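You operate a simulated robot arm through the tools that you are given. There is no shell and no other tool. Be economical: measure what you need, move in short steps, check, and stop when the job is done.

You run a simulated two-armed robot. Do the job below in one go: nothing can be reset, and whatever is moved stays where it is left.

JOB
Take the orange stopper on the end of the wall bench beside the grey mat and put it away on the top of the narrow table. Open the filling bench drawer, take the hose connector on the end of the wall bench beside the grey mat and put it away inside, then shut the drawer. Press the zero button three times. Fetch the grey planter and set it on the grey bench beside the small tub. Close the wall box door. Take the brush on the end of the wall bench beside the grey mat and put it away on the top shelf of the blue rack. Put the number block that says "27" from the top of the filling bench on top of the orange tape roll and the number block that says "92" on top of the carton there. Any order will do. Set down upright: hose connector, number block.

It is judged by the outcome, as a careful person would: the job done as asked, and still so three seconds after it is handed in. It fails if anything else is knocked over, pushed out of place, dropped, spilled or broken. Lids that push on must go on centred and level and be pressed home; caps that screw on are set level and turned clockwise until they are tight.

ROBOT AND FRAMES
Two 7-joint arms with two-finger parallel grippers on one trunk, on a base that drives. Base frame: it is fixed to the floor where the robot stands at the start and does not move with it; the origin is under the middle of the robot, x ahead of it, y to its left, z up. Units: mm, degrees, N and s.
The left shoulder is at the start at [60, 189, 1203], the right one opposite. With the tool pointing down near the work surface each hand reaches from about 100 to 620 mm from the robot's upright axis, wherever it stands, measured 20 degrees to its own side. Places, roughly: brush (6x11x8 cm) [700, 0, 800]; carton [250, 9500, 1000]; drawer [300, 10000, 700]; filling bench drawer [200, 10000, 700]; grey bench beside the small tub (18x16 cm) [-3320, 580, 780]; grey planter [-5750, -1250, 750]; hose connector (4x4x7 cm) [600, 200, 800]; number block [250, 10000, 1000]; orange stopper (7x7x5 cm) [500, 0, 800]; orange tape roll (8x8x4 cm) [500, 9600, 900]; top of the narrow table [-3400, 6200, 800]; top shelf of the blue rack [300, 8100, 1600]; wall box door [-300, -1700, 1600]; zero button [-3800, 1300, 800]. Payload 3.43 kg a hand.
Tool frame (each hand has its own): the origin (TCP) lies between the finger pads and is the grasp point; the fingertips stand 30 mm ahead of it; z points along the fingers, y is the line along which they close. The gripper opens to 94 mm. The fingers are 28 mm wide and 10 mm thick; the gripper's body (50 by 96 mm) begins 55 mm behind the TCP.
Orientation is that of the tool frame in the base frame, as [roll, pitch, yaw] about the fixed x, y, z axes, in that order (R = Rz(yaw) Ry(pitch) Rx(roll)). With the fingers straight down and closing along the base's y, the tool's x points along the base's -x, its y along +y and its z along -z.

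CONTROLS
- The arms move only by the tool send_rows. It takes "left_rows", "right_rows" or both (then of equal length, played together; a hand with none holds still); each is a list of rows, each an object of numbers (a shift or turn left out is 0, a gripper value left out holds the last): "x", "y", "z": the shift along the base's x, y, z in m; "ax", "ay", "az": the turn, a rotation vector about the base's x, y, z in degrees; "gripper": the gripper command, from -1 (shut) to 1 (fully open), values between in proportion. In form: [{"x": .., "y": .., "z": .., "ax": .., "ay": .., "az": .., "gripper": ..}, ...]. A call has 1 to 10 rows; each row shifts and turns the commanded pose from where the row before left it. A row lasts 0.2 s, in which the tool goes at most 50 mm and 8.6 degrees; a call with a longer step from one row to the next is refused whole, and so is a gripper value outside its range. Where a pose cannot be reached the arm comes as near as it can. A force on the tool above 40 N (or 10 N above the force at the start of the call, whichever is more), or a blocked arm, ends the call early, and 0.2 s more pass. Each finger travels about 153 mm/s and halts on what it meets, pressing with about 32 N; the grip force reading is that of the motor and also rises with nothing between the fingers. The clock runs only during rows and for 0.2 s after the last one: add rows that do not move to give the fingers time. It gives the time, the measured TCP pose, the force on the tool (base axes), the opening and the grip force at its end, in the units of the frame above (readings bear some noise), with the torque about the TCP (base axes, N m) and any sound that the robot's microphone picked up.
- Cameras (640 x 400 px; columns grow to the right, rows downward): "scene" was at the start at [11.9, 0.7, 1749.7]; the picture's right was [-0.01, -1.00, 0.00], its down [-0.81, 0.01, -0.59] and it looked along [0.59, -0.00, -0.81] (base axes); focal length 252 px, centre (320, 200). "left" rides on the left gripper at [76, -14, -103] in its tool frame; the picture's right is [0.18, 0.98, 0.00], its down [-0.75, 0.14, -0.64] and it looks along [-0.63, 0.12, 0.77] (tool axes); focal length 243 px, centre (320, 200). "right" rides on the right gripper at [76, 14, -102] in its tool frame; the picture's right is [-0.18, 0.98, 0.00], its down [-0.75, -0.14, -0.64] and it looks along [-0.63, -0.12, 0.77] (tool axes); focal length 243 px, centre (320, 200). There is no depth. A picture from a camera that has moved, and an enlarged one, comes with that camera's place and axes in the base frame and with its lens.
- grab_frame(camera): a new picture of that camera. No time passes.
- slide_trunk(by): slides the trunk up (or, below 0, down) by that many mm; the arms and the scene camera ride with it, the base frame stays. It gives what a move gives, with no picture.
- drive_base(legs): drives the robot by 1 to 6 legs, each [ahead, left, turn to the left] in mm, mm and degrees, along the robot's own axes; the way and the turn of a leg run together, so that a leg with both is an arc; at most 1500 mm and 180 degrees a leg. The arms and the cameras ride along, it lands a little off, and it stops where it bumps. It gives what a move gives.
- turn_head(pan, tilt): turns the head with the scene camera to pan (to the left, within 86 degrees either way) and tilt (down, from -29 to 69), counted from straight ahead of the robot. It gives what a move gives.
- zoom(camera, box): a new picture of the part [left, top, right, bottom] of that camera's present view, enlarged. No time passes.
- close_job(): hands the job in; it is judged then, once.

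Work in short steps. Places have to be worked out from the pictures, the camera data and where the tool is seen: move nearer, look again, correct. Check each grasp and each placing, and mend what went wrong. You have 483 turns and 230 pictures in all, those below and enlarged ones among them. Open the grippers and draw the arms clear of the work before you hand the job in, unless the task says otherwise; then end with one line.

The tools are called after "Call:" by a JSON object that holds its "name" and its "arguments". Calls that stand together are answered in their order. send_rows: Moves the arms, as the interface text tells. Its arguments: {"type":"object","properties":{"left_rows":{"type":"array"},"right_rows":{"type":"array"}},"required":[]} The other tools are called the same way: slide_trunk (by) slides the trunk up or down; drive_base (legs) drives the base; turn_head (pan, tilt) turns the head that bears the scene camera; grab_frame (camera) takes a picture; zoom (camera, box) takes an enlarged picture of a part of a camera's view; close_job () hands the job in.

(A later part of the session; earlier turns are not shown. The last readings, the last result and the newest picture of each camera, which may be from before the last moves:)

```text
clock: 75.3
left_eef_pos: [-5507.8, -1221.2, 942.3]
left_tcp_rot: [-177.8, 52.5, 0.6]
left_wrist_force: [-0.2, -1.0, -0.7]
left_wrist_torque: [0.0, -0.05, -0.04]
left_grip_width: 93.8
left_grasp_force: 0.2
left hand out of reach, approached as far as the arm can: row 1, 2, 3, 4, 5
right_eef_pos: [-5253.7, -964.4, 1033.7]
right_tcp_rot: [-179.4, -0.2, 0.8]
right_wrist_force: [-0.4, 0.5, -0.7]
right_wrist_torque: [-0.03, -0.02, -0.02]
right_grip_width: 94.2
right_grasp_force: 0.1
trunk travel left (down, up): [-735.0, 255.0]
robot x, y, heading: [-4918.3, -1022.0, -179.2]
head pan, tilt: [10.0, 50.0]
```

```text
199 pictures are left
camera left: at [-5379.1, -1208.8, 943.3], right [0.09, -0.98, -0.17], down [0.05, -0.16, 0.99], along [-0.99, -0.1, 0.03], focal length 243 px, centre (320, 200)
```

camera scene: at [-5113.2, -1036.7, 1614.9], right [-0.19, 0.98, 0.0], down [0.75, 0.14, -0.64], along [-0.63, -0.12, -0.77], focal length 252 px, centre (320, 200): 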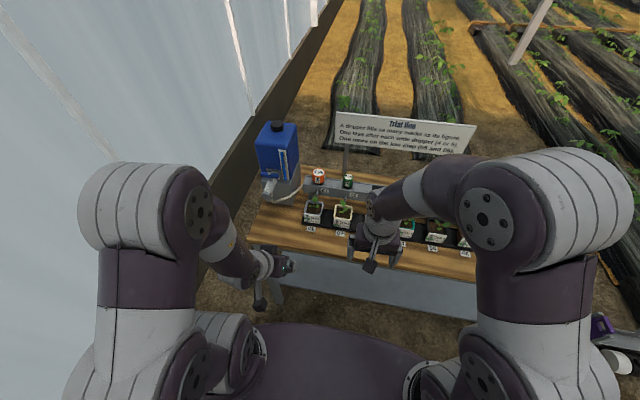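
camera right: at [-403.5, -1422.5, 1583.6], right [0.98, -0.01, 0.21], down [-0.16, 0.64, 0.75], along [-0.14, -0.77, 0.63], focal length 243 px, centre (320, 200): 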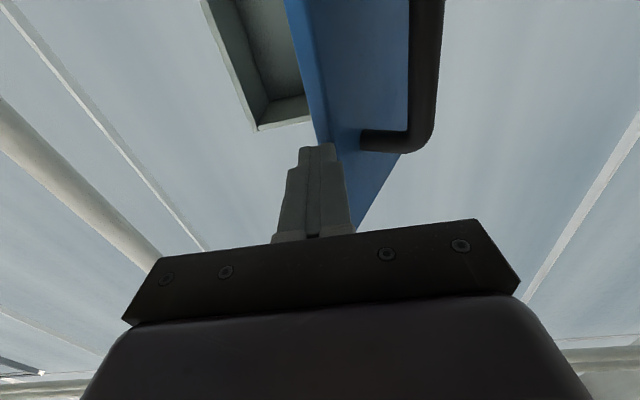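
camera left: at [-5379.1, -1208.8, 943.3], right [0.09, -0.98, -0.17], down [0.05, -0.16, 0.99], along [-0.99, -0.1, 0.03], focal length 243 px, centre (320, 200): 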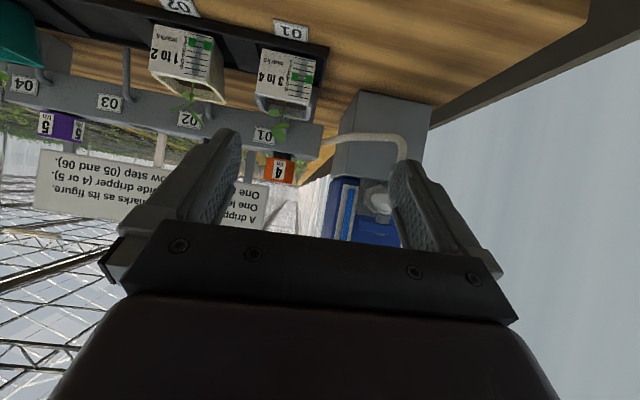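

Likely a wrist limit with the shoulder so high. Lower the trunk 300 mm while raising the hand to compensate.

Call:
{"name": "send_rows", "arguments": {"left_rows": [{"x": 0.02, "z": 0.04}, {"x": 0.02, "z": 0.04}, {"z": 0.045}, {"z": 0.045}]}}

Call:
{"name": "slide_trunk", "arguments": {"by": -300}}

Call:
{"name": "send_rows", "arguments": {"left_rows": [{"z": 0.04}, {"z": 0.04}, {"z": 0.04}, {"z": 0.02}]}}

```text
clock: 76.3
left_eef_pos: [-5467.0, -1220.4, 1113.8]
left_tcp_rot: [-178.5, 52.7, 0.6]
left_wrist_force: [-0.1, -0.1, 0.0]
left_wrist_torque: [0.03, -0.04, 0.01]
left_grip_width: 93.9
left_grasp_force: 0.1
right_eef_pos: [-5250.9, -964.1, 1036.1]
right_tcp_rot: [-179.2, -0.1, 0.8]
right_wrist_force: [-0.3, -0.1, 0.7]
right_wrist_torque: [0.04, 0.0, 0.0]
right_grip_width: 94.0
right_grasp_force: 0.2
trunk travel left (down, up): [-735.0, 255.0]
robot x, y, heading: [-4918.4, -1024.6, -179.3]
head pan, tilt: [10.0, 50.0]
```

```text
clock: 79.3
left_eef_pos: [-5467.3, -1221.0, 811.2]
left_tcp_rot: [-178.4, 52.6, 0.6]
left_wrist_force: [0.3, 0.1, -0.3]
left_wrist_torque: [-0.04, -0.02, 0.03]
left_grip_width: 93.9
left_grasp_force: 0.1
right_eef_pos: [-5253.3, -965.3, 735.3]
right_tcp_rot: [-179.2, -0.1, 0.8]
right_wrist_force: [-0.7, 0.4, 0.6]
right_wrist_torque: [0.02, 0.01, -0.02]
right_grip_width: 93.9
right_grasp_force: 0.0
trunk travel left (down, up): [-435.0, 555.0]
robot x, y, heading: [-4915.0, -1023.3, -179.5]
head pan, tilt: [10.0, 50.0]
```

```text
clock: 80.3
left_eef_pos: [-5466.5, -1220.5, 945.2]
left_tcp_rot: [-178.5, 52.4, 0.5]
left_wrist_force: [0.3, -0.4, 0.9]
left_wrist_torque: [0.0, -0.02, -0.01]
left_grip_width: 93.9
left_grasp_force: 0.0
left hand out of reach, approached as far as the arm can: row 3
right_eef_pos: [-5252.7, -963.7, 734.6]
right_tcp_rot: [-179.3, -0.1, 0.8]
right_wrist_force: [0.0, 0.9, -0.3]
right_wrist_torque: [-0.03, 0.0, -0.01]
right_grip_width: 93.9
right_grasp_force: 0.1
trunk travel left (down, up): [-435.0, 555.0]
robot x, y, heading: [-4918.7, -1021.8, -179.3]
head pan, tilt: [10.0, 50.0]
```

Now approach: shift y to -1170 and forward.

Call:
{"name": "send_rows", "arguments": {"left_rows": [{"y": 0.017}, {"y": 0.017}, {"y": 0.016, "x": -0.025}, {"x": -0.025, "z": -0.01}, {"x": -0.025, "z": -0.01}, {"x": -0.025, "z": -0.01}]}}

Call:
{"name": "grab_frame", "arguments": {"camera": "left"}}

```text
clock: 81.7
left_eef_pos: [-5568.5, -1170.1, 914.9]
left_tcp_rot: [-178.4, 52.6, 0.7]
left_wrist_force: [0.8, -0.7, -0.4]
left_wrist_torque: [-0.01, 0.0, 0.02]
left_grip_width: 93.9
left_grasp_force: 0.0
right_eef_pos: [-5253.3, -962.8, 734.9]
right_tcp_rot: [-179.3, -0.2, 0.7]
right_wrist_force: [-0.5, 0.9, 0.5]
right_wrist_torque: [0.0, -0.01, 0.03]
right_grip_width: 94.0
right_grasp_force: 0.0
trunk travel left (down, up): [-435.0, 555.0]
robot x, y, heading: [-4919.6, -1021.8, -179.0]
head pan, tilt: [10.0, 50.0]
```

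```text
198 pictures are left
camera left: at [-5440.0, -1158.0, 916.0], right [0.1, -0.98, -0.16], down [0.05, -0.16, 0.99], along [-0.99, -0.11, 0.03], focal length 243 px, centre (320, 200)
```

left: 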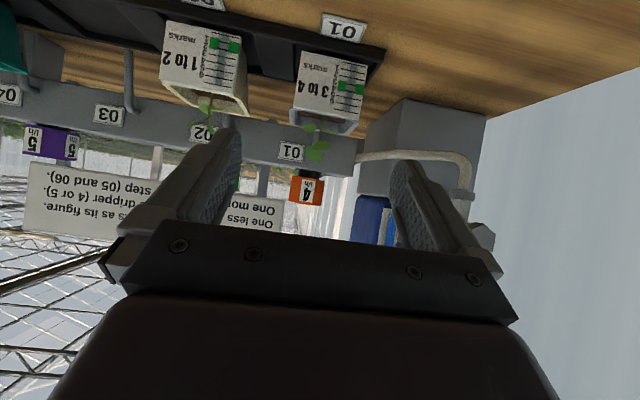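

Pot rim z≈857, width ~58, centre y≈-1173. Advance along the finger direction to around the pot.

Call:
{"name": "send_rows", "arguments": {"left_rows": [{"x": -0.021, "y": -0.001, "z": -0.0146}, {"x": -0.021, "y": -0.001, "z": -0.0146}, {"x": -0.021, "y": -0.001, "z": -0.0146}, {"x": -0.022, "z": -0.0146}, {"x": -0.022, "z": -0.0146}]}}

Call:
{"name": "grab_frame", "arguments": {"camera": "left"}}

Call:
{"name": "zoom", "arguments": {"camera": "scene", "box": [240, 100, 400, 220]}}

```text
clock: 82.9
left_eef_pos: [-5677.1, -1172.8, 841.5]
left_tcp_rot: [-178.4, 52.6, 0.7]
left_wrist_force: [0.3, -1.1, -0.9]
left_wrist_torque: [0.0, -0.01, 0.01]
left_grip_width: 94.1
left_grasp_force: 0.0
right_eef_pos: [-5253.0, -964.1, 734.8]
right_tcp_rot: [-179.4, -0.2, 0.8]
right_wrist_force: [0.2, 0.0, -0.1]
right_wrist_torque: [-0.01, 0.0, -0.05]
right_grip_width: 94.0
right_grasp_force: 0.1
trunk travel left (down, up): [-435.0, 555.0]
robot x, y, heading: [-4916.2, -1022.1, -179.1]
head pan, tilt: [10.0, 50.0]
```

```text
197 pictures are left
camera left: at [-5548.6, -1161.1, 842.6], right [0.1, -0.98, -0.16], down [0.05, -0.16, 0.99], along [-0.99, -0.11, 0.03], focal length 243 px, centre (320, 200)
```

left: 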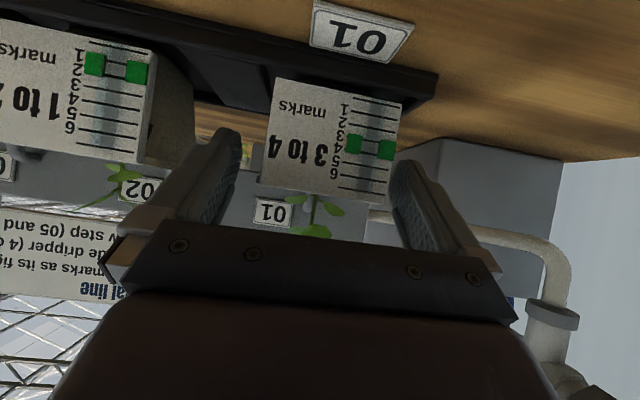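

```text
3.33 times, centred on (320, 160) of scene
camera zoom: at [-4935.1, -1034.5, 1314.8], right [-0.19, 0.98, 0.0], down [0.75, 0.14, -0.64], along [-0.63, -0.12, -0.77], focal length 841 px, centre (320, 333)
```

zoom: 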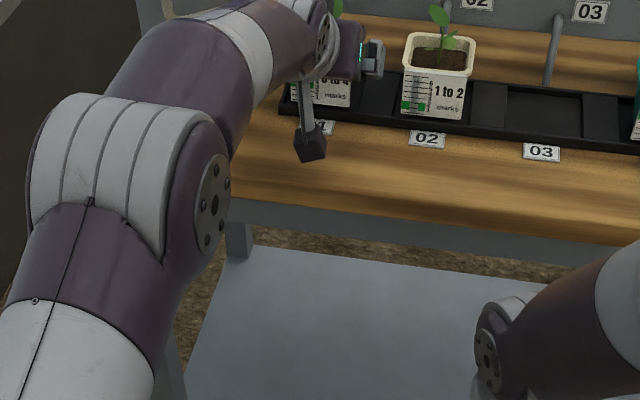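

Pot face is at x≈-5670; advance 22 mm more, re-centre 4 mm, then close.

Call:
{"name": "send_rows", "arguments": {"left_rows": [{"x": -0.011, "y": -0.004, "z": -0.002}, {"x": -0.011, "z": -0.002}, {"gripper": 0.2}, {"gripper": -0.2}, {"gripper": -1}, {"gripper": -1}]}}

Call:
{"name": "grab_frame", "arguments": {"camera": "left"}}

```text
clock: 84.3
left_eef_pos: [-5698.2, -1177.1, 836.8]
left_tcp_rot: [-178.4, 52.6, 0.6]
left_wrist_force: [0.1, -0.4, 0.0]
left_wrist_torque: [-0.01, 0.02, -0.01]
left_grip_width: 72.5
left_grasp_force: 31.6
right_eef_pos: [-5252.3, -963.1, 733.3]
right_tcp_rot: [-179.3, -0.1, 0.8]
right_wrist_force: [0.8, 0.8, -0.1]
right_wrist_torque: [0.02, 0.04, 0.0]
right_grip_width: 93.9
right_grasp_force: 0.1
trunk travel left (down, up): [-435.0, 555.0]
robot x, y, heading: [-4914.8, -1025.5, -179.3]
head pan, tilt: [10.0, 50.0]
```

```text
195 pictures are left
camera left: at [-5570.6, -1164.8, 838.9], right [0.1, -0.98, -0.16], down [0.05, -0.16, 0.99], along [-0.99, -0.11, 0.03], focal length 243 px, centre (320, 200)
```

left: 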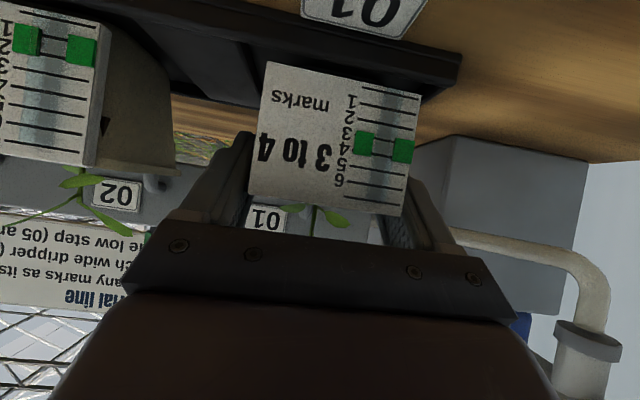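

Gripped at 72.5 mm. Lift slightly, then draw out toward the robot.

Call:
{"name": "send_rows", "arguments": {"left_rows": [{"z": 0.006}, {"z": 0.006}, {"z": 0.004, "x": 0.004}]}}

Call:
{"name": "grab_frame", "arguments": {"camera": "left"}}

```text
clock: 85.1
left_eef_pos: [-5694.4, -1175.8, 853.5]
left_tcp_rot: [-178.5, 52.6, 0.7]
left_wrist_force: [-0.7, 0.3, 0.5]
left_wrist_torque: [0.02, -0.02, 0.0]
left_grip_width: 72.7
left_grasp_force: 31.9
right_eef_pos: [-5252.7, -963.9, 734.8]
right_tcp_rot: [-179.3, -0.1, 0.8]
right_wrist_force: [0.5, 0.0, 0.2]
right_wrist_torque: [-0.01, -0.03, 0.02]
right_grip_width: 93.9
right_grasp_force: 0.1
trunk travel left (down, up): [-435.0, 555.0]
robot x, y, heading: [-4913.3, -1025.6, -179.2]
head pan, tilt: [10.0, 50.0]
```

```text
194 pictures are left
camera left: at [-5565.8, -1164.7, 854.9], right [0.1, -0.98, -0.16], down [0.05, -0.16, 0.99], along [-0.99, -0.11, 0.03], focal length 243 px, centre (320, 200)
```

left: 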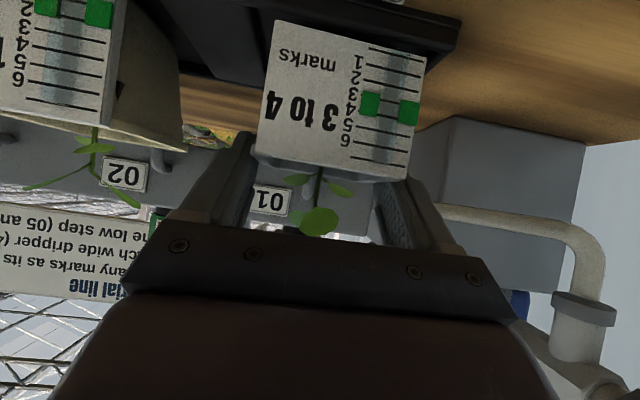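

The pot stayed behind – fingers slipped upward. Zoom to see the contact.

Call:
{"name": "zoom", "arguments": {"camera": "left", "box": [180, 0, 480, 240]}}

Call:
{"name": "turn_head", "arguments": {"pan": 18, "tilt": 35}}

Call:
{"name": "zoom", "arguments": {"camera": "scene", "box": [220, 120, 420, 270]}}

```text
1.67 times, centred on (330, 120) of left
camera zoom: at [-5565.8, -1164.7, 854.9], right [0.1, -0.98, -0.16], down [0.05, -0.16, 0.99], along [-0.99, -0.11, 0.03], focal length 404 px, centre (303, 333)
```

zoom: 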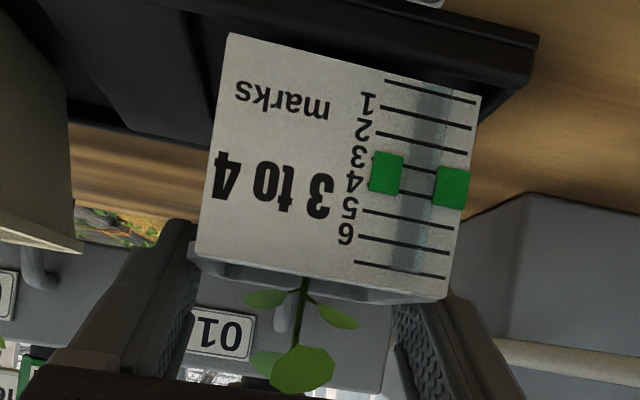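

```text
clock: 85.8
left_eef_pos: [-5695.3, -1177.1, 853.6]
left_tcp_rot: [-178.4, 52.6, 0.6]
left_wrist_force: [0.3, 0.6, 0.8]
left_wrist_torque: [0.0, -0.01, -0.02]
left_grip_width: 72.4
left_grasp_force: 31.8
right_eef_pos: [-5252.0, -964.0, 734.8]
right_tcp_rot: [-179.3, 0.0, 0.8]
right_wrist_force: [0.3, -0.7, -0.2]
right_wrist_torque: [0.01, 0.0, -0.02]
right_grip_width: 93.9
right_grasp_force: 0.1
trunk travel left (down, up): [-435.0, 555.0]
robot x, y, heading: [-4920.2, -1024.0, -179.4]
head pan, tilt: [18.0, 35.0]
```

```text
2.67 times, centred on (320, 195) of scene
camera zoom: at [-4942.3, -1048.3, 1336.5], right [-0.32, 0.95, 0.0], down [0.54, 0.18, -0.82], along [-0.78, -0.26, -0.57], focal length 672 px, centre (320, 213)
```

zoom: 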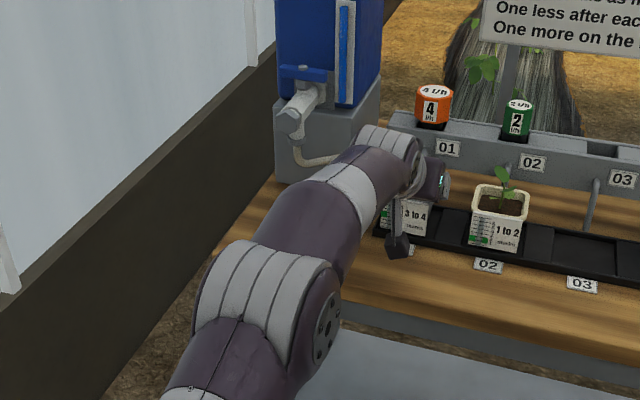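

Recomputed: rim top is only z≈843, so I gripped the very rim. Open, flatten the tilt a bit, and go ~30 mm lower before closing again.

Call:
{"name": "send_rows", "arguments": {"left_rows": [{"gripper": 1}, {"gripper": 1}, {"ay": 7, "y": -0.002}, {"z": -0.01}, {"z": -0.01}, {"z": -0.009, "x": -0.006}]}}

Call:
{"name": "grab_frame", "arguments": {"camera": "left"}}

```text
clock: 87.2
left_eef_pos: [-5700.3, -1179.2, 826.6]
left_tcp_rot: [-178.2, 59.6, 0.8]
left_wrist_force: [-0.7, 0.0, 0.0]
left_wrist_torque: [0.0, 0.0, 0.04]
left_grip_width: 93.9
left_grasp_force: 0.1
right_eef_pos: [-5252.4, -963.8, 734.4]
right_tcp_rot: [-179.3, -0.2, 0.8]
right_wrist_force: [-0.4, -0.1, 0.0]
right_wrist_torque: [-0.02, 0.03, 0.0]
right_grip_width: 93.7
right_grasp_force: 0.0
trunk travel left (down, up): [-435.0, 555.0]
robot x, y, heading: [-4920.0, -1022.6, -179.4]
head pan, tilt: [18.0, 35.0]
```

```text
191 pictures are left
camera left: at [-5572.2, -1166.5, 811.3], right [0.08, -0.98, -0.17], down [0.17, -0.16, 0.97], along [-0.98, -0.11, 0.16], focal length 243 px, centre (320, 200)
```

left: 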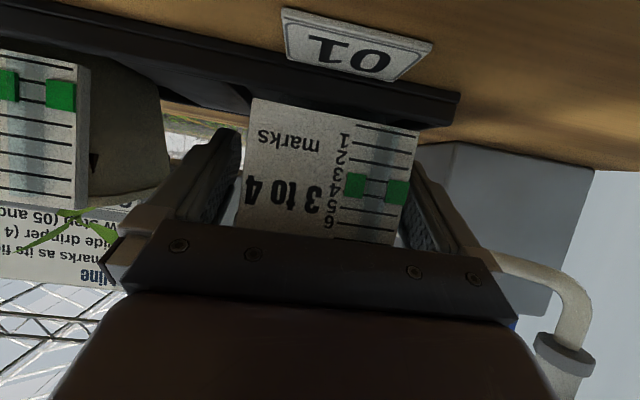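

Fingers now straddle the pot body. Advance 10 mm and close, then lift 15 mm and check.

Call:
{"name": "send_rows", "arguments": {"left_rows": [{"x": -0.01}, {"gripper": 0.2}, {"gripper": -0.5}, {"gripper": -1}, {"gripper": -1}]}}

Call:
{"name": "grab_frame", "arguments": {"camera": "left"}}

Call:
{"name": "send_rows", "arguments": {"left_rows": [{"z": 0.005}, {"z": 0.005}, {"z": 0.005}]}}

Call:
{"name": "grab_frame", "arguments": {"camera": "left"}}

```text
clock: 88.4
left_eef_pos: [-5709.8, -1178.6, 827.2]
left_tcp_rot: [-178.3, 59.7, 0.8]
left_wrist_force: [0.3, -0.4, -0.4]
left_wrist_torque: [0.0, 0.04, 0.0]
left_grip_width: 73.0
left_grasp_force: 32.5
right_eef_pos: [-5252.8, -964.8, 735.0]
right_tcp_rot: [-179.3, -0.1, 0.8]
right_wrist_force: [0.2, 0.1, 1.0]
right_wrist_torque: [-0.02, 0.01, 0.0]
right_grip_width: 94.1
right_grasp_force: 0.0
trunk travel left (down, up): [-435.0, 555.0]
robot x, y, heading: [-4916.4, -1016.6, -179.4]
head pan, tilt: [18.0, 35.0]
```

```text
190 pictures are left
camera left: at [-5582.2, -1166.5, 811.8], right [0.08, -0.98, -0.17], down [0.17, -0.16, 0.97], along [-0.98, -0.11, 0.15], focal length 243 px, centre (320, 200)
```

left: 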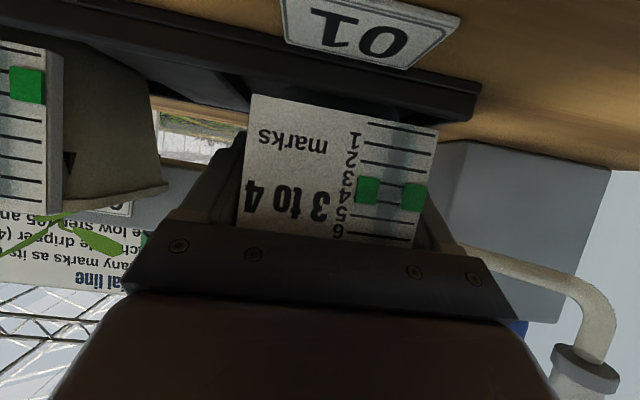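

```text
clock: 89.2
left_eef_pos: [-5708.2, -1180.0, 840.9]
left_tcp_rot: [-178.2, 59.7, 0.9]
left_wrist_force: [0.4, 0.8, 0.3]
left_wrist_torque: [0.01, -0.03, -0.02]
left_grip_width: 73.0
left_grasp_force: 32.0
right_eef_pos: [-5252.5, -964.2, 734.6]
right_tcp_rot: [-179.3, -0.1, 0.8]
right_wrist_force: [-0.5, -0.6, 0.9]
right_wrist_torque: [0.01, 0.01, 0.03]
right_grip_width: 94.0
right_grasp_force: 0.1
trunk travel left (down, up): [-435.0, 555.0]
robot x, y, heading: [-4917.4, -1020.9, -179.0]
head pan, tilt: [18.0, 35.0]
```

```text
189 pictures are left
camera left: at [-5581.7, -1167.0, 825.7], right [0.08, -0.98, -0.17], down [0.17, -0.16, 0.97], along [-0.98, -0.11, 0.15], focal length 243 px, centre (320, 200)
```

left: 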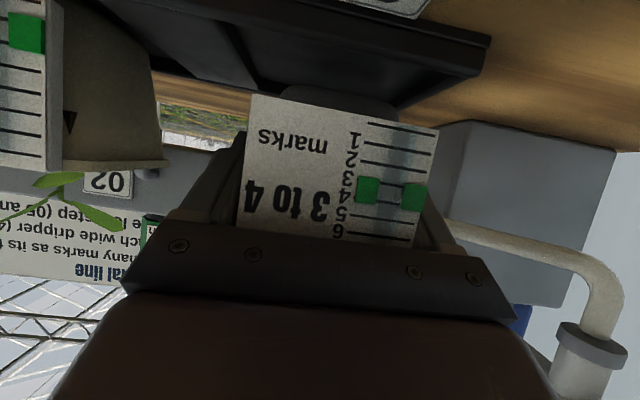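

The pot rises with the hand now. Draw it out toward the robot.

Call:
{"name": "send_rows", "arguments": {"left_rows": [{"z": 0.006, "x": 0.006}, {"x": 0.02, "z": 0.006}, {"x": 0.03, "z": 0.006}, {"x": 0.035, "z": 0.01}, {"x": 0.035, "z": 0.02}, {"x": 0.035, "z": 0.03}, {"x": 0.035, "z": 0.03}, {"z": 0.03}]}}

Call:
{"name": "grab_frame", "arguments": {"camera": "left"}}

Call:
{"name": "grab_frame", "arguments": {"camera": "scene"}}

```text
clock: 91.0
left_eef_pos: [-5513.3, -1178.2, 980.7]
left_tcp_rot: [-178.3, 59.5, 0.7]
left_wrist_force: [0.4, -0.4, -1.4]
left_wrist_torque: [0.01, 0.02, 0.04]
left_grip_width: 73.0
left_grasp_force: 32.5
right_eef_pos: [-5253.7, -963.6, 733.7]
right_tcp_rot: [-179.4, -0.2, 0.7]
right_wrist_force: [-0.2, -0.5, 0.2]
right_wrist_torque: [0.0, -0.03, 0.01]
right_grip_width: 94.2
right_grasp_force: 0.1
trunk travel left (down, up): [-435.0, 555.0]
robot x, y, heading: [-4918.3, -1023.9, -179.1]
head pan, tilt: [18.0, 35.0]
```

```text
188 pictures are left
camera left: at [-5386.1, -1165.3, 966.6], right [0.08, -0.98, -0.17], down [0.17, -0.16, 0.97], along [-0.98, -0.11, 0.15], focal length 243 px, centre (320, 200)
```

left: 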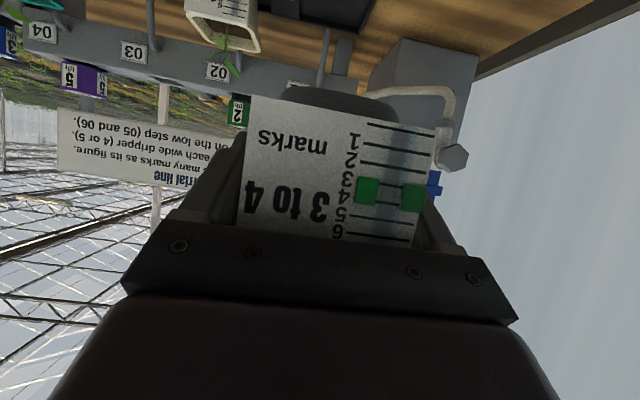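

```text
187 pictures are left
camera scene: at [-4942.5, -1048.2, 1336.5], right [-0.32, 0.95, 0.0], down [0.54, 0.18, -0.82], along [-0.78, -0.26, -0.57], focal length 252 px, centre (320, 200)
```

scene: 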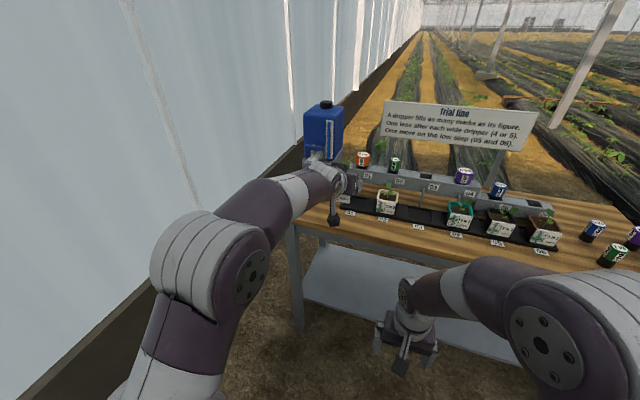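

Got the planter. Raise the trunk for carrying, back up to x≈-2550, look before moving sideways.

Call:
{"name": "slide_trunk", "arguments": {"by": 350}}

Call:
{"name": "drive_base", "arguments": {"legs": [[-1200, 0, 0], [-1180, 0, 0]]}}

Call:
{"name": "turn_head", "arguments": {"pan": -45, "tilt": 30}}

Call:
{"name": "grab_frame", "arguments": {"camera": "scene"}}

```text
clock: 94.5
left_eef_pos: [-5513.6, -1177.6, 1330.8]
left_tcp_rot: [-178.2, 59.6, 0.9]
left_wrist_force: [0.0, -0.6, -0.9]
left_wrist_torque: [0.03, -0.02, -0.03]
left_grip_width: 72.6
left_grasp_force: 31.9
right_eef_pos: [-5252.8, -965.1, 1085.7]
right_tcp_rot: [-179.2, -0.1, 0.8]
right_wrist_force: [0.1, 0.9, -1.1]
right_wrist_torque: [0.02, 0.02, -0.02]
right_grip_width: 94.2
right_grasp_force: 0.1
trunk travel left (down, up): [-785.0, 205.0]
robot x, y, heading: [-4912.7, -1025.1, -179.3]
head pan, tilt: [18.0, 35.0]
```

```text
clock: 106.2
left_eef_pos: [-3124.0, -1158.9, 1330.1]
left_tcp_rot: [-178.3, 59.6, 1.9]
left_wrist_force: [-0.7, -0.3, -1.1]
left_wrist_torque: [-0.04, 0.03, 0.0]
left_grip_width: 72.8
left_grasp_force: 31.7
right_eef_pos: [-2867.8, -941.6, 1084.5]
right_tcp_rot: [-179.3, 0.0, 2.0]
right_wrist_force: [0.6, 0.3, -0.4]
right_wrist_torque: [-0.01, -0.02, 0.0]
right_grip_width: 94.1
right_grasp_force: 0.2
trunk travel left (down, up): [-785.0, 205.0]
robot x, y, heading: [-2531.3, -994.9, -177.9]
head pan, tilt: [18.0, 35.0]
```

```text
clock: 107.5
left_eef_pos: [-3124.9, -1161.5, 1331.4]
left_tcp_rot: [-178.2, 59.7, 1.9]
left_wrist_force: [-0.1, -0.6, -0.8]
left_wrist_torque: [0.01, -0.01, 0.02]
left_grip_width: 72.2
left_grasp_force: 31.8
right_eef_pos: [-2867.1, -941.4, 1084.5]
right_tcp_rot: [-179.3, 0.0, 2.0]
right_wrist_force: [0.4, 0.8, -0.1]
right_wrist_torque: [0.01, 0.0, 0.03]
right_grip_width: 93.7
right_grasp_force: 0.1
trunk travel left (down, up): [-785.0, 205.0]
robot x, y, heading: [-2532.9, -992.8, -178.2]
head pan, tilt: [-45.0, 30.0]
```

```text
186 pictures are left
camera scene: at [-2538.9, -928.0, 1694.4], right [0.68, 0.73, 0.0], down [0.37, -0.34, -0.87], along [-0.63, 0.59, -0.5], focal length 252 px, centre (320, 200)
```

scene: 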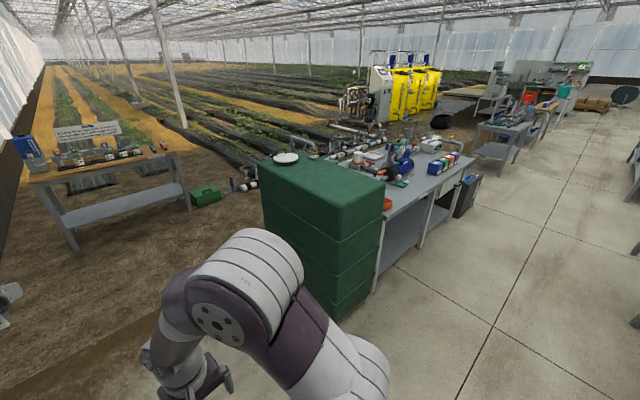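

Aisle in front of the tank and bench is clear. Strafe right to y≈740.

Call:
{"name": "drive_base", "arguments": {"legs": [[0, -1450, -1.8], [0, -270, 0]]}}

Call:
{"name": "turn_head", "arguments": {"pan": 5, "tilt": 35}}

Call:
{"name": "grab_frame", "arguments": {"camera": "scene"}}

```text
clock: 116.2
left_eef_pos: [-3157.0, 582.3, 1330.7]
left_tcp_rot: [-178.2, 59.5, 0.2]
left_wrist_force: [0.0, -0.5, -0.9]
left_wrist_torque: [-0.01, 0.0, 0.0]
left_grip_width: 72.6
left_grasp_force: 32.3
right_eef_pos: [-2893.9, 792.6, 1084.3]
right_tcp_rot: [-179.3, -0.1, 0.2]
right_wrist_force: [-0.3, -0.4, 0.3]
right_wrist_torque: [0.02, -0.03, -0.03]
right_grip_width: 94.2
right_grasp_force: 0.1
trunk travel left (down, up): [-785.0, 205.0]
robot x, y, heading: [-2554.5, 732.1, -179.7]
head pan, tilt: [-45.0, 30.0]
```

```text
clock: 117.4
left_eef_pos: [-3156.4, 582.5, 1331.8]
left_tcp_rot: [-178.3, 59.5, 0.1]
left_wrist_force: [-0.1, -0.9, -0.6]
left_wrist_torque: [0.01, 0.04, -0.02]
left_grip_width: 72.8
left_grasp_force: 32.4
right_eef_pos: [-2892.3, 793.9, 1085.0]
right_tcp_rot: [-179.2, -0.2, 0.3]
right_wrist_force: [-0.4, -0.5, -0.7]
right_wrist_torque: [0.01, 0.0, -0.01]
right_grip_width: 94.2
right_grasp_force: 0.0
trunk travel left (down, up): [-785.0, 205.0]
robot x, y, heading: [-2558.9, 729.6, -179.9]
head pan, tilt: [5.0, 35.0]
```

```text
185 pictures are left
camera scene: at [-2587.1, 725.5, 1686.6], right [-0.09, 1.0, 0.0], down [0.57, 0.05, -0.82], along [-0.82, -0.07, -0.57], focal length 252 px, centre (320, 200)
```

scene: 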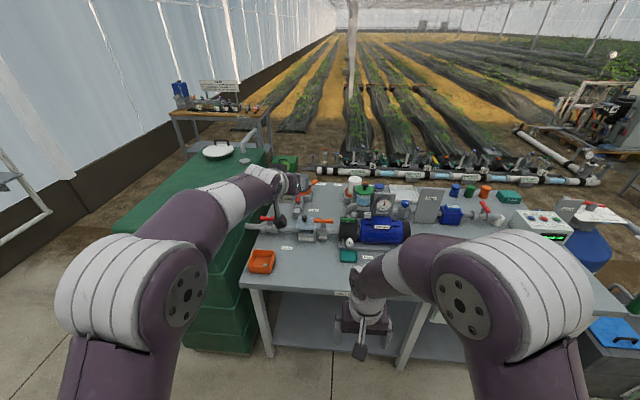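

Zoom on the bench spot between the orange and teal tubs.

Call:
{"name": "zoom", "arguments": {"camera": "scene", "box": [230, 180, 390, 300]}}

Call:
{"name": "zoom", "arguments": {"camera": "scene", "box": [370, 170, 630, 340]}}

```text
3.33 times, centred on (310, 240) of scene
camera zoom: at [-2587.1, 725.5, 1686.6], right [-0.09, 1.0, 0.0], down [0.57, 0.05, -0.82], along [-0.82, -0.07, -0.57], focal length 841 px, centre (353, 67)
```

zoom: 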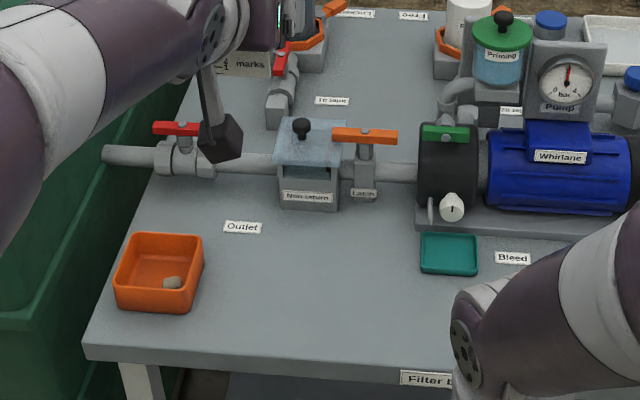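

```text
2.35 times, centred on (500, 255) of scene
camera zoom: at [-2587.1, 725.5, 1686.6], right [-0.09, 1.0, 0.0], down [0.57, 0.05, -0.82], along [-0.82, -0.07, -0.57], focal length 593 px, centre (-104, 71)
```

zoom: 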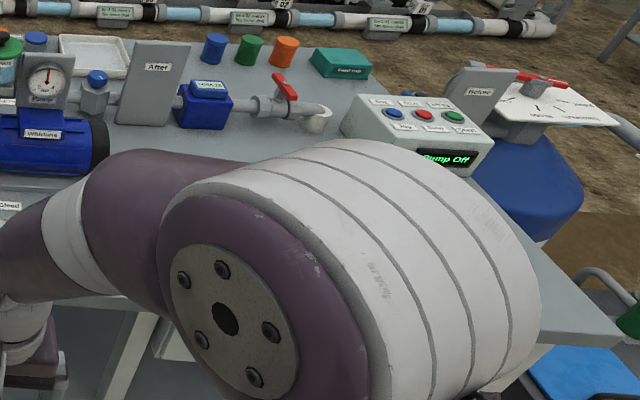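

Target spot clear. Lower the trunk by 350 and reach forward over the spot.

Call:
{"name": "slide_trunk", "arguments": {"by": -350}}

Call:
{"name": "send_rows", "arguments": {"left_rows": [{"x": -0.026}, {"x": -0.026}, {"x": -0.026}, {"x": -0.026, "z": -0.015}, {"x": -0.026, "z": -0.015}, {"x": -0.026, "z": -0.015}, {"z": -0.015}]}}

Call:
{"name": "grab_frame", "arguments": {"camera": "left"}}

Call:
{"name": "grab_frame", "arguments": {"camera": "scene"}}

```text
clock: 120.8
left_eef_pos: [-3155.2, 582.4, 981.0]
left_tcp_rot: [-178.2, 59.5, 0.2]
left_wrist_force: [0.3, 0.3, -0.7]
left_wrist_torque: [-0.02, 0.0, 0.0]
left_grip_width: 72.9
left_grasp_force: 31.6
right_eef_pos: [-2892.1, 794.0, 734.7]
right_tcp_rot: [-179.3, -0.2, 0.2]
right_wrist_force: [-0.5, 0.1, 0.4]
right_wrist_torque: [0.01, -0.01, -0.04]
right_grip_width: 94.3
right_grasp_force: 0.1
trunk travel left (down, up): [-435.0, 555.0]
robot x, y, heading: [-2554.0, 729.7, -179.7]
head pan, tilt: [5.0, 35.0]
```

```text
clock: 122.4
left_eef_pos: [-3311.6, 582.3, 921.5]
left_tcp_rot: [-178.3, 59.7, 0.1]
left_wrist_force: [0.3, -0.5, -1.7]
left_wrist_torque: [0.01, 0.03, 0.02]
left_grip_width: 72.9
left_grasp_force: 32.1
right_eef_pos: [-2892.7, 793.3, 734.6]
right_tcp_rot: [-179.4, 0.0, 0.1]
right_wrist_force: [0.4, 0.7, 0.3]
right_wrist_torque: [0.0, -0.02, 0.0]
right_grip_width: 94.0
right_grasp_force: 0.0
trunk travel left (down, up): [-435.0, 555.0]
robot x, y, heading: [-2559.8, 733.6, -179.9]
head pan, tilt: [5.0, 35.0]
```

```text
182 pictures are left
camera left: at [-3184.5, 592.8, 907.1], right [0.07, -0.98, -0.17], down [0.17, -0.16, 0.97], along [-0.98, -0.1, 0.16], focal length 243 px, centre (320, 200)
```

left: 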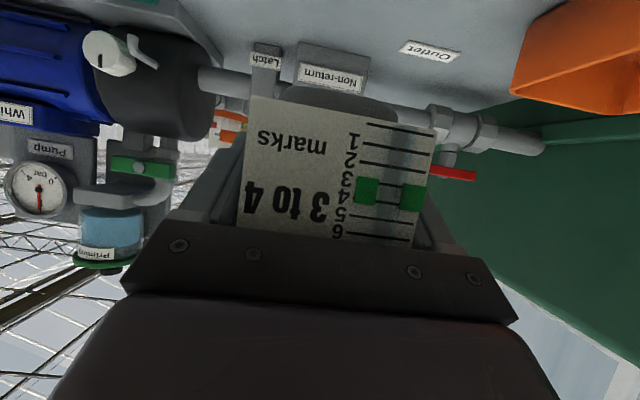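

```text
181 pictures are left
camera scene: at [-2586.8, 725.2, 1336.6], right [-0.09, 1.0, 0.0], down [0.57, 0.05, -0.82], along [-0.82, -0.07, -0.57], focal length 252 px, centre (320, 200)
```

scene: 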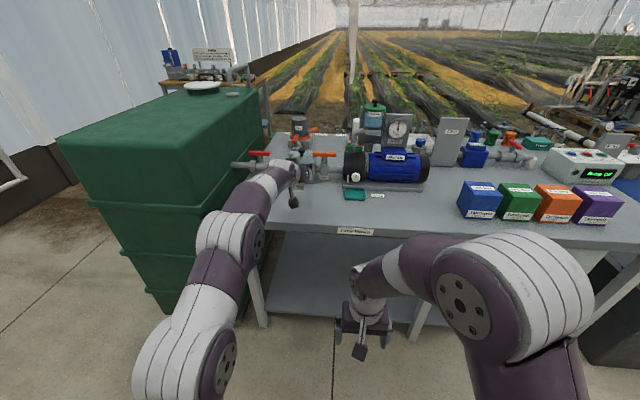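

Lower gently until contact.

Call:
{"name": "send_rows", "arguments": {"left_rows": [{"z": -0.02}, {"z": -0.02}, {"z": -0.015}, {"z": -0.015}, {"z": -0.006}, {"z": -0.006}]}}

Call:
{"name": "grab_frame", "arguments": {"camera": "left"}}

```text
clock: 123.8
left_eef_pos: [-3311.1, 583.0, 837.2]
left_tcp_rot: [-178.1, 59.6, 0.2]
left_wrist_force: [0.5, 0.1, -0.8]
left_wrist_torque: [0.02, 0.02, -0.01]
left_grip_width: 72.7
left_grasp_force: 32.4
right_eef_pos: [-2892.9, 794.1, 735.3]
right_tcp_rot: [-179.3, -0.1, 0.2]
right_wrist_force: [-0.6, -0.2, -0.1]
right_wrist_torque: [0.01, -0.01, 0.02]
right_grip_width: 93.9
right_grasp_force: 0.1
trunk travel left (down, up): [-435.0, 555.0]
robot x, y, heading: [-2558.7, 732.8, -179.9]
head pan, tilt: [5.0, 35.0]
```

```text
180 pictures are left
camera left: at [-3183.5, 593.4, 823.7], right [0.07, -0.98, -0.17], down [0.17, -0.16, 0.97], along [-0.98, -0.1, 0.15], focal length 243 px, centre (320, 200)
```

left: 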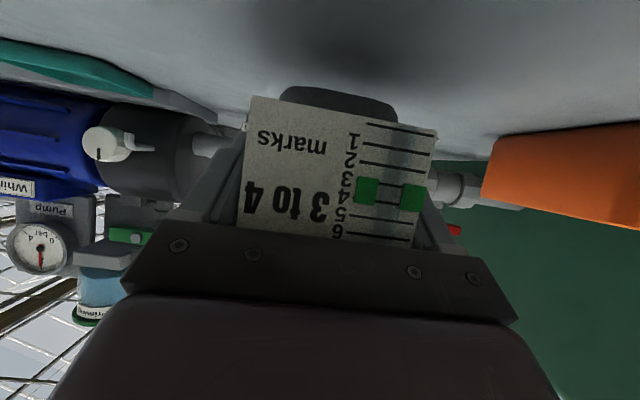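

Still above; creep on down.

Call:
{"name": "send_rows", "arguments": {"left_rows": [{"z": -0.003}, {"z": -0.003}, {"z": -0.003}, {"z": -0.003}]}}

Call:
{"name": "send_rows", "arguments": {"left_rows": [{"z": -0.003}, {"z": -0.003}]}}

Call:
{"name": "grab_frame", "arguments": {"camera": "left"}}

```text
clock: 124.8
left_eef_pos: [-3312.1, 582.2, 827.6]
left_tcp_rot: [-178.2, 59.7, 0.2]
left_wrist_force: [0.3, -0.1, -0.3]
left_wrist_torque: [0.04, 0.04, 0.02]
left_grip_width: 72.8
left_grasp_force: 31.6
right_eef_pos: [-2892.9, 793.7, 734.9]
right_tcp_rot: [-179.2, 0.0, 0.3]
right_wrist_force: [-0.2, 0.5, 0.5]
right_wrist_torque: [-0.02, -0.04, -0.01]
right_grip_width: 93.9
right_grasp_force: 0.0
trunk travel left (down, up): [-435.0, 555.0]
robot x, y, heading: [-2562.9, 728.6, -179.8]
head pan, tilt: [5.0, 35.0]
```

```text
clock: 125.4
left_eef_pos: [-3312.3, 583.2, 821.9]
left_tcp_rot: [-178.2, 59.7, 0.1]
left_wrist_force: [-0.1, -1.7, 0.5]
left_wrist_torque: [-0.06, -0.09, -0.02]
left_grip_width: 72.9
left_grasp_force: 32.3
right_eef_pos: [-2892.6, 793.4, 735.9]
right_tcp_rot: [-179.4, -0.2, 0.3]
right_wrist_force: [0.3, -0.3, -0.4]
right_wrist_torque: [-0.03, -0.03, 0.0]
right_grip_width: 94.0
right_grasp_force: 0.2
trunk travel left (down, up): [-435.0, 555.0]
robot x, y, heading: [-2556.9, 727.7, -179.9]
head pan, tilt: [5.0, 35.0]
```

```text
179 pictures are left
camera left: at [-3184.6, 593.5, 806.9], right [0.07, -0.98, -0.17], down [0.17, -0.16, 0.97], along [-0.98, -0.1, 0.16], focal length 243 px, centre (320, 200)
```

left: 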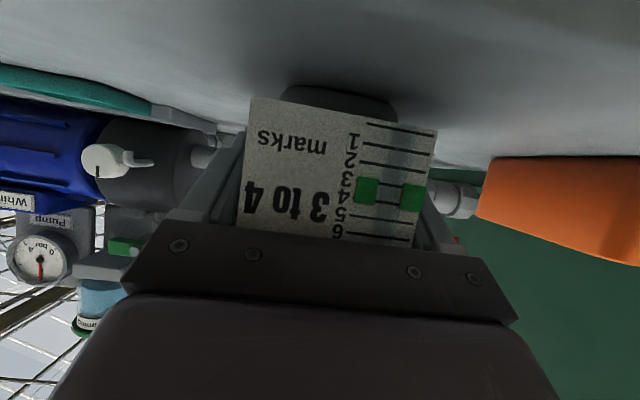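

Contact may be starting; two more small steps.

Call:
{"name": "send_rows", "arguments": {"left_rows": [{"z": -0.002}, {"z": -0.002}]}}

```text
clock: 126.0
left_eef_pos: [-3312.1, 582.7, 821.1]
left_tcp_rot: [-178.3, 60.0, 0.1]
left_wrist_force: [-5.6, -2.7, 15.4]
left_wrist_torque: [-0.44, -0.26, -0.21]
left_grip_width: 73.2
left_grasp_force: 31.3
right_eef_pos: [-2891.3, 793.4, 735.5]
right_tcp_rot: [-179.3, -0.1, 0.2]
right_wrist_force: [-0.3, -0.1, 0.4]
right_wrist_torque: [0.0, 0.01, 0.03]
right_grip_width: 94.2
right_grasp_force: 0.1
trunk travel left (down, up): [-435.0, 555.0]
robot x, y, heading: [-2554.5, 733.3, -179.8]
head pan, tilt: [5.0, 35.0]
```

Seated. Relax, open, and withdraw along the finger axis.

Call:
{"name": "send_rows", "arguments": {"left_rows": [{"z": 0.002, "gripper": -1}, {"gripper": -0.2}, {"gripper": 0.5}, {"gripper": 1}, {"gripper": 1}, {"x": 0.026, "z": 0.004}, {"x": 0.03, "z": 0.01}, {"x": 0.035, "z": 0.02}, {"x": 0.035, "z": 0.03}, {"x": 0.02, "z": 0.04}]}}

Call:
{"name": "grab_frame", "arguments": {"camera": "left"}}

Call:
{"name": "zoom", "arguments": {"camera": "scene", "box": [210, 100, 470, 260]}}

```text
clock: 128.2
left_eef_pos: [-3164.3, 584.0, 920.9]
left_tcp_rot: [-178.3, 59.7, 0.1]
left_wrist_force: [0.1, 0.1, 1.0]
left_wrist_torque: [-0.02, -0.01, 0.0]
left_grip_width: 94.0
left_grasp_force: 0.0
right_eef_pos: [-2891.7, 794.0, 735.7]
right_tcp_rot: [-179.4, -0.1, 0.2]
right_wrist_force: [0.1, 0.5, 0.3]
right_wrist_torque: [0.03, 0.03, 0.03]
right_grip_width: 94.0
right_grasp_force: 0.1
trunk travel left (down, up): [-435.0, 555.0]
robot x, y, heading: [-2554.4, 731.7, -179.9]
head pan, tilt: [5.0, 35.0]
```

```text
178 pictures are left
camera left: at [-3036.8, 594.2, 906.9], right [0.07, -0.98, -0.17], down [0.17, -0.16, 0.97], along [-0.98, -0.1, 0.16], focal length 243 px, centre (320, 200)
```

left: 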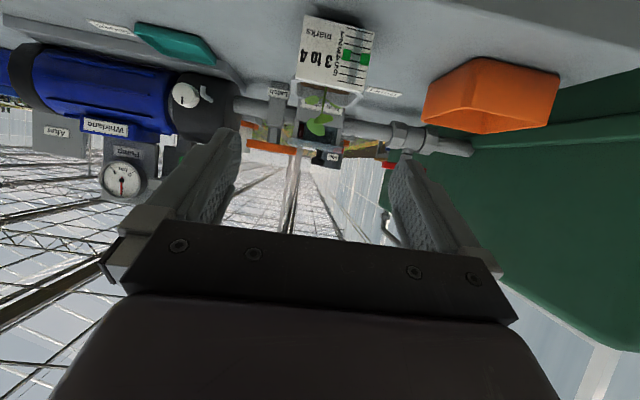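

```text
2.46 times, centred on (340, 180) of scene
camera zoom: at [-2586.2, 725.4, 1336.5], right [-0.09, 1.0, 0.0], down [0.57, 0.05, -0.82], along [-0.82, -0.07, -0.57], focal length 621 px, centre (271, 249)
```

zoom: 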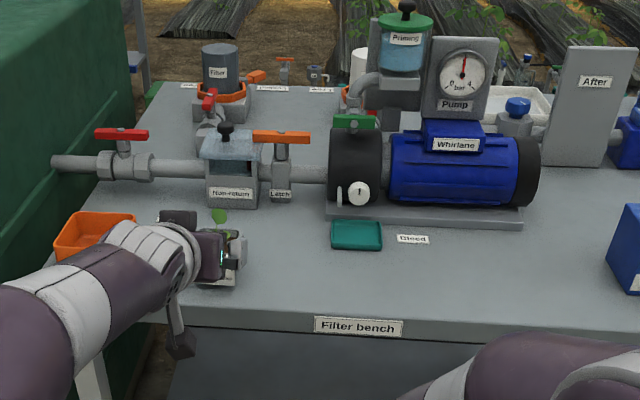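

Planter set upright. Raise the trunk, return the left hand to tool-down, and look for the zero button.

Call:
{"name": "slide_trunk", "arguments": {"by": 440}}

Call:
{"name": "send_rows", "arguments": {"left_rows": [{"ay": -8.5, "x": 0.01, "z": -0.02}, {"ay": -8.5, "x": 0.015, "z": -0.02}, {"ay": -8.5, "x": 0.015, "z": -0.02}, {"ay": -8.5, "x": 0.02, "z": -0.02}, {"ay": -8.5, "x": 0.02, "z": -0.02}, {"ay": -8.5, "x": 0.02, "z": -0.02}, {"ay": -8.5, "x": 0.02, "z": -0.02, "ax": -1.7}]}}

Call:
{"name": "turn_head", "arguments": {"pan": -25, "tilt": 28}}

Call:
{"name": "grab_frame", "arguments": {"camera": "scene"}}

Call:
{"name": "zoom", "arguments": {"camera": "scene", "box": [260, 150, 420, 270]}}

```text
refused: 440 is not a number from -400 to 400
```

```text
refused: row 7 steps farther than a row can; nothing moved
```

```text
clock: 129.2
left_eef_pos: [-3165.5, 582.8, 921.3]
left_tcp_rot: [-178.2, 59.6, 0.1]
left_wrist_force: [-0.6, -0.6, -0.5]
left_wrist_torque: [0.0, 0.04, 0.05]
left_grip_width: 94.1
left_grasp_force: 0.0
right_eef_pos: [-2892.4, 793.8, 734.0]
right_tcp_rot: [-179.3, -0.1, 0.2]
right_wrist_force: [0.4, 0.1, -0.4]
right_wrist_torque: [-0.01, -0.01, -0.02]
right_grip_width: 94.0
right_grasp_force: 0.0
trunk travel left (down, up): [-435.0, 555.0]
robot x, y, heading: [-2559.3, 733.7, -179.7]
head pan, tilt: [-25.0, 28.0]
```

```text
176 pictures are left
camera scene: at [-2582.0, 771.4, 1347.5], right [0.42, 0.91, 0.0], down [0.43, -0.2, -0.88], along [-0.8, 0.37, -0.47], focal length 252 px, centre (320, 200)
```

scene: 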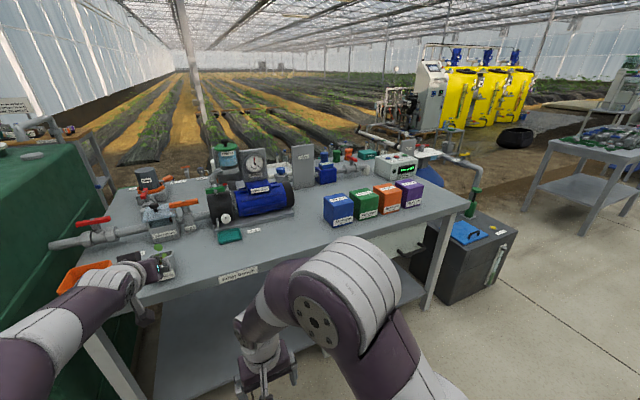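

```text
3.33 times, centred on (340, 210) of scene
camera zoom: at [-2582.0, 771.4, 1347.5], right [0.42, 0.91, 0.0], down [0.43, -0.2, -0.88], along [-0.8, 0.37, -0.47], focal length 841 px, centre (253, 167)
```

zoom: 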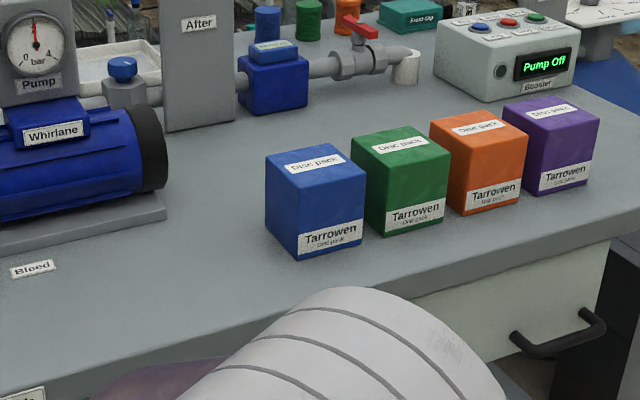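

Trunk limit is 400 per call and a row was slightly too large; redo. Then zoom the small blue meter at ~[-3760,1350].

Call:
{"name": "slide_trunk", "arguments": {"by": 400}}

Call:
{"name": "send_rows", "arguments": {"left_rows": [{"ay": -8.5, "x": 0.01, "z": -0.02}, {"ay": -8.5, "x": 0.015, "z": -0.02}, {"ay": -8.5, "x": 0.015, "z": -0.02}, {"ay": -8.5, "x": 0.02, "z": -0.02}, {"ay": -8.5, "x": 0.02, "z": -0.02}, {"ay": -8.5, "x": 0.02, "z": -0.02}, {"ay": -8.3, "x": 0.02, "z": -0.02}]}}

Call:
{"name": "zoom", "arguments": {"camera": "scene", "box": [300, 190, 420, 280]}}

```text
clock: 133.0
left_eef_pos: [-3164.8, 583.2, 1321.6]
left_tcp_rot: [-178.3, 59.6, 0.0]
left_wrist_force: [-0.7, 0.2, -0.3]
left_wrist_torque: [0.01, 0.01, -0.01]
left_grip_width: 94.1
left_grasp_force: 0.1
right_eef_pos: [-2892.3, 794.1, 1135.3]
right_tcp_rot: [-179.3, -0.1, 0.1]
right_wrist_force: [0.8, -0.2, -0.2]
right_wrist_torque: [0.03, -0.02, 0.0]
right_grip_width: 94.0
right_grasp_force: 0.0
trunk travel left (down, up): [-835.0, 155.0]
robot x, y, heading: [-2558.6, 728.5, -179.7]
head pan, tilt: [-25.0, 28.0]
```

```text
clock: 134.6
left_eef_pos: [-3047.7, 583.3, 1180.3]
left_tcp_rot: [-178.4, 0.1, 0.0]
left_wrist_force: [1.1, 0.1, -0.1]
left_wrist_torque: [-0.01, -0.02, -0.03]
left_grip_width: 94.1
left_grasp_force: 0.1
right_eef_pos: [-2892.9, 794.0, 1134.1]
right_tcp_rot: [-179.3, -0.2, 0.2]
right_wrist_force: [-0.3, -0.4, -0.1]
right_wrist_torque: [0.0, -0.01, -0.02]
right_grip_width: 94.2
right_grasp_force: 0.1
trunk travel left (down, up): [-835.0, 155.0]
robot x, y, heading: [-2555.1, 732.0, -179.9]
head pan, tilt: [-25.0, 28.0]
```

```text
4.44 times, centred on (360, 235) of scene
camera zoom: at [-2583.8, 771.5, 1747.5], right [0.42, 0.91, 0.0], down [0.43, -0.2, -0.88], along [-0.8, 0.37, -0.47], focal length 1121 px, centre (142, 44)
```

zoom: 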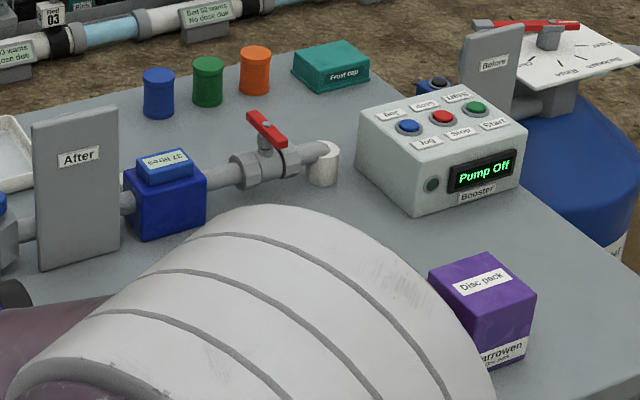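

The meter's button isn't visible from here and it's too far from the front. I go round by the corridor to the bench's back side (x≈-4600), facing +x.

Call:
{"name": "drive_base", "arguments": {"legs": [[0, 1400, 0], [0, 320, 0], [1400, 0, 0], [650, 0, 0], [0, 0, 180]]}}

Call:
{"name": "turn_head", "arguments": {"pan": 40, "tilt": 25}}

Call:
{"name": "grab_frame", "arguments": {"camera": "scene"}}

```text
clock: 160.4
left_eef_pos: [-4086.6, -873.4, 1181.6]
left_tcp_rot: [-178.3, 0.3, -179.3]
left_wrist_force: [-0.2, 0.0, -0.9]
left_wrist_torque: [0.01, 0.01, 0.02]
left_grip_width: 94.3
left_grasp_force: 0.0
right_eef_pos: [-4237.7, -1084.9, 1134.2]
right_tcp_rot: [-179.3, -0.2, -179.1]
right_wrist_force: [0.9, 1.0, -0.1]
right_wrist_torque: [0.0, 0.01, -0.01]
right_grip_width: 93.9
right_grasp_force: 0.1
trunk travel left (down, up): [-835.0, 155.0]
robot x, y, heading: [-4572.1, -1026.5, 0.5]
head pan, tilt: [-25.0, 28.0]
```

```text
clock: 161.8
left_eef_pos: [-4085.1, -873.2, 1180.6]
left_tcp_rot: [-178.3, 0.3, -179.3]
left_wrist_force: [0.0, 0.1, -0.4]
left_wrist_torque: [0.03, -0.02, 0.01]
left_grip_width: 93.9
left_grasp_force: 0.0
right_eef_pos: [-4238.3, -1084.7, 1135.2]
right_tcp_rot: [-179.4, -0.1, -179.2]
right_wrist_force: [0.3, 0.9, 0.0]
right_wrist_torque: [-0.01, 0.02, 0.01]
right_grip_width: 93.8
right_grasp_force: 0.1
trunk travel left (down, up): [-835.0, 155.0]
robot x, y, heading: [-4568.9, -1029.1, 0.7]
head pan, tilt: [40.0, 25.0]
```

```text
173 pictures are left
camera scene: at [-4564.5, -966.5, 1752.3], right [0.65, -0.76, 0.0], down [-0.32, -0.28, -0.91], along [0.69, 0.59, -0.42], focal length 252 px, centre (320, 200)
```

scene: 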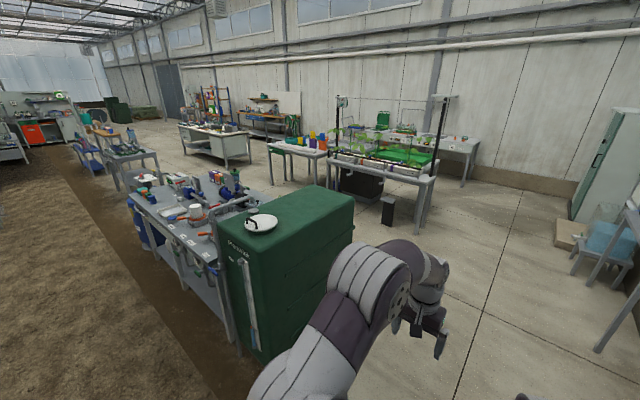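

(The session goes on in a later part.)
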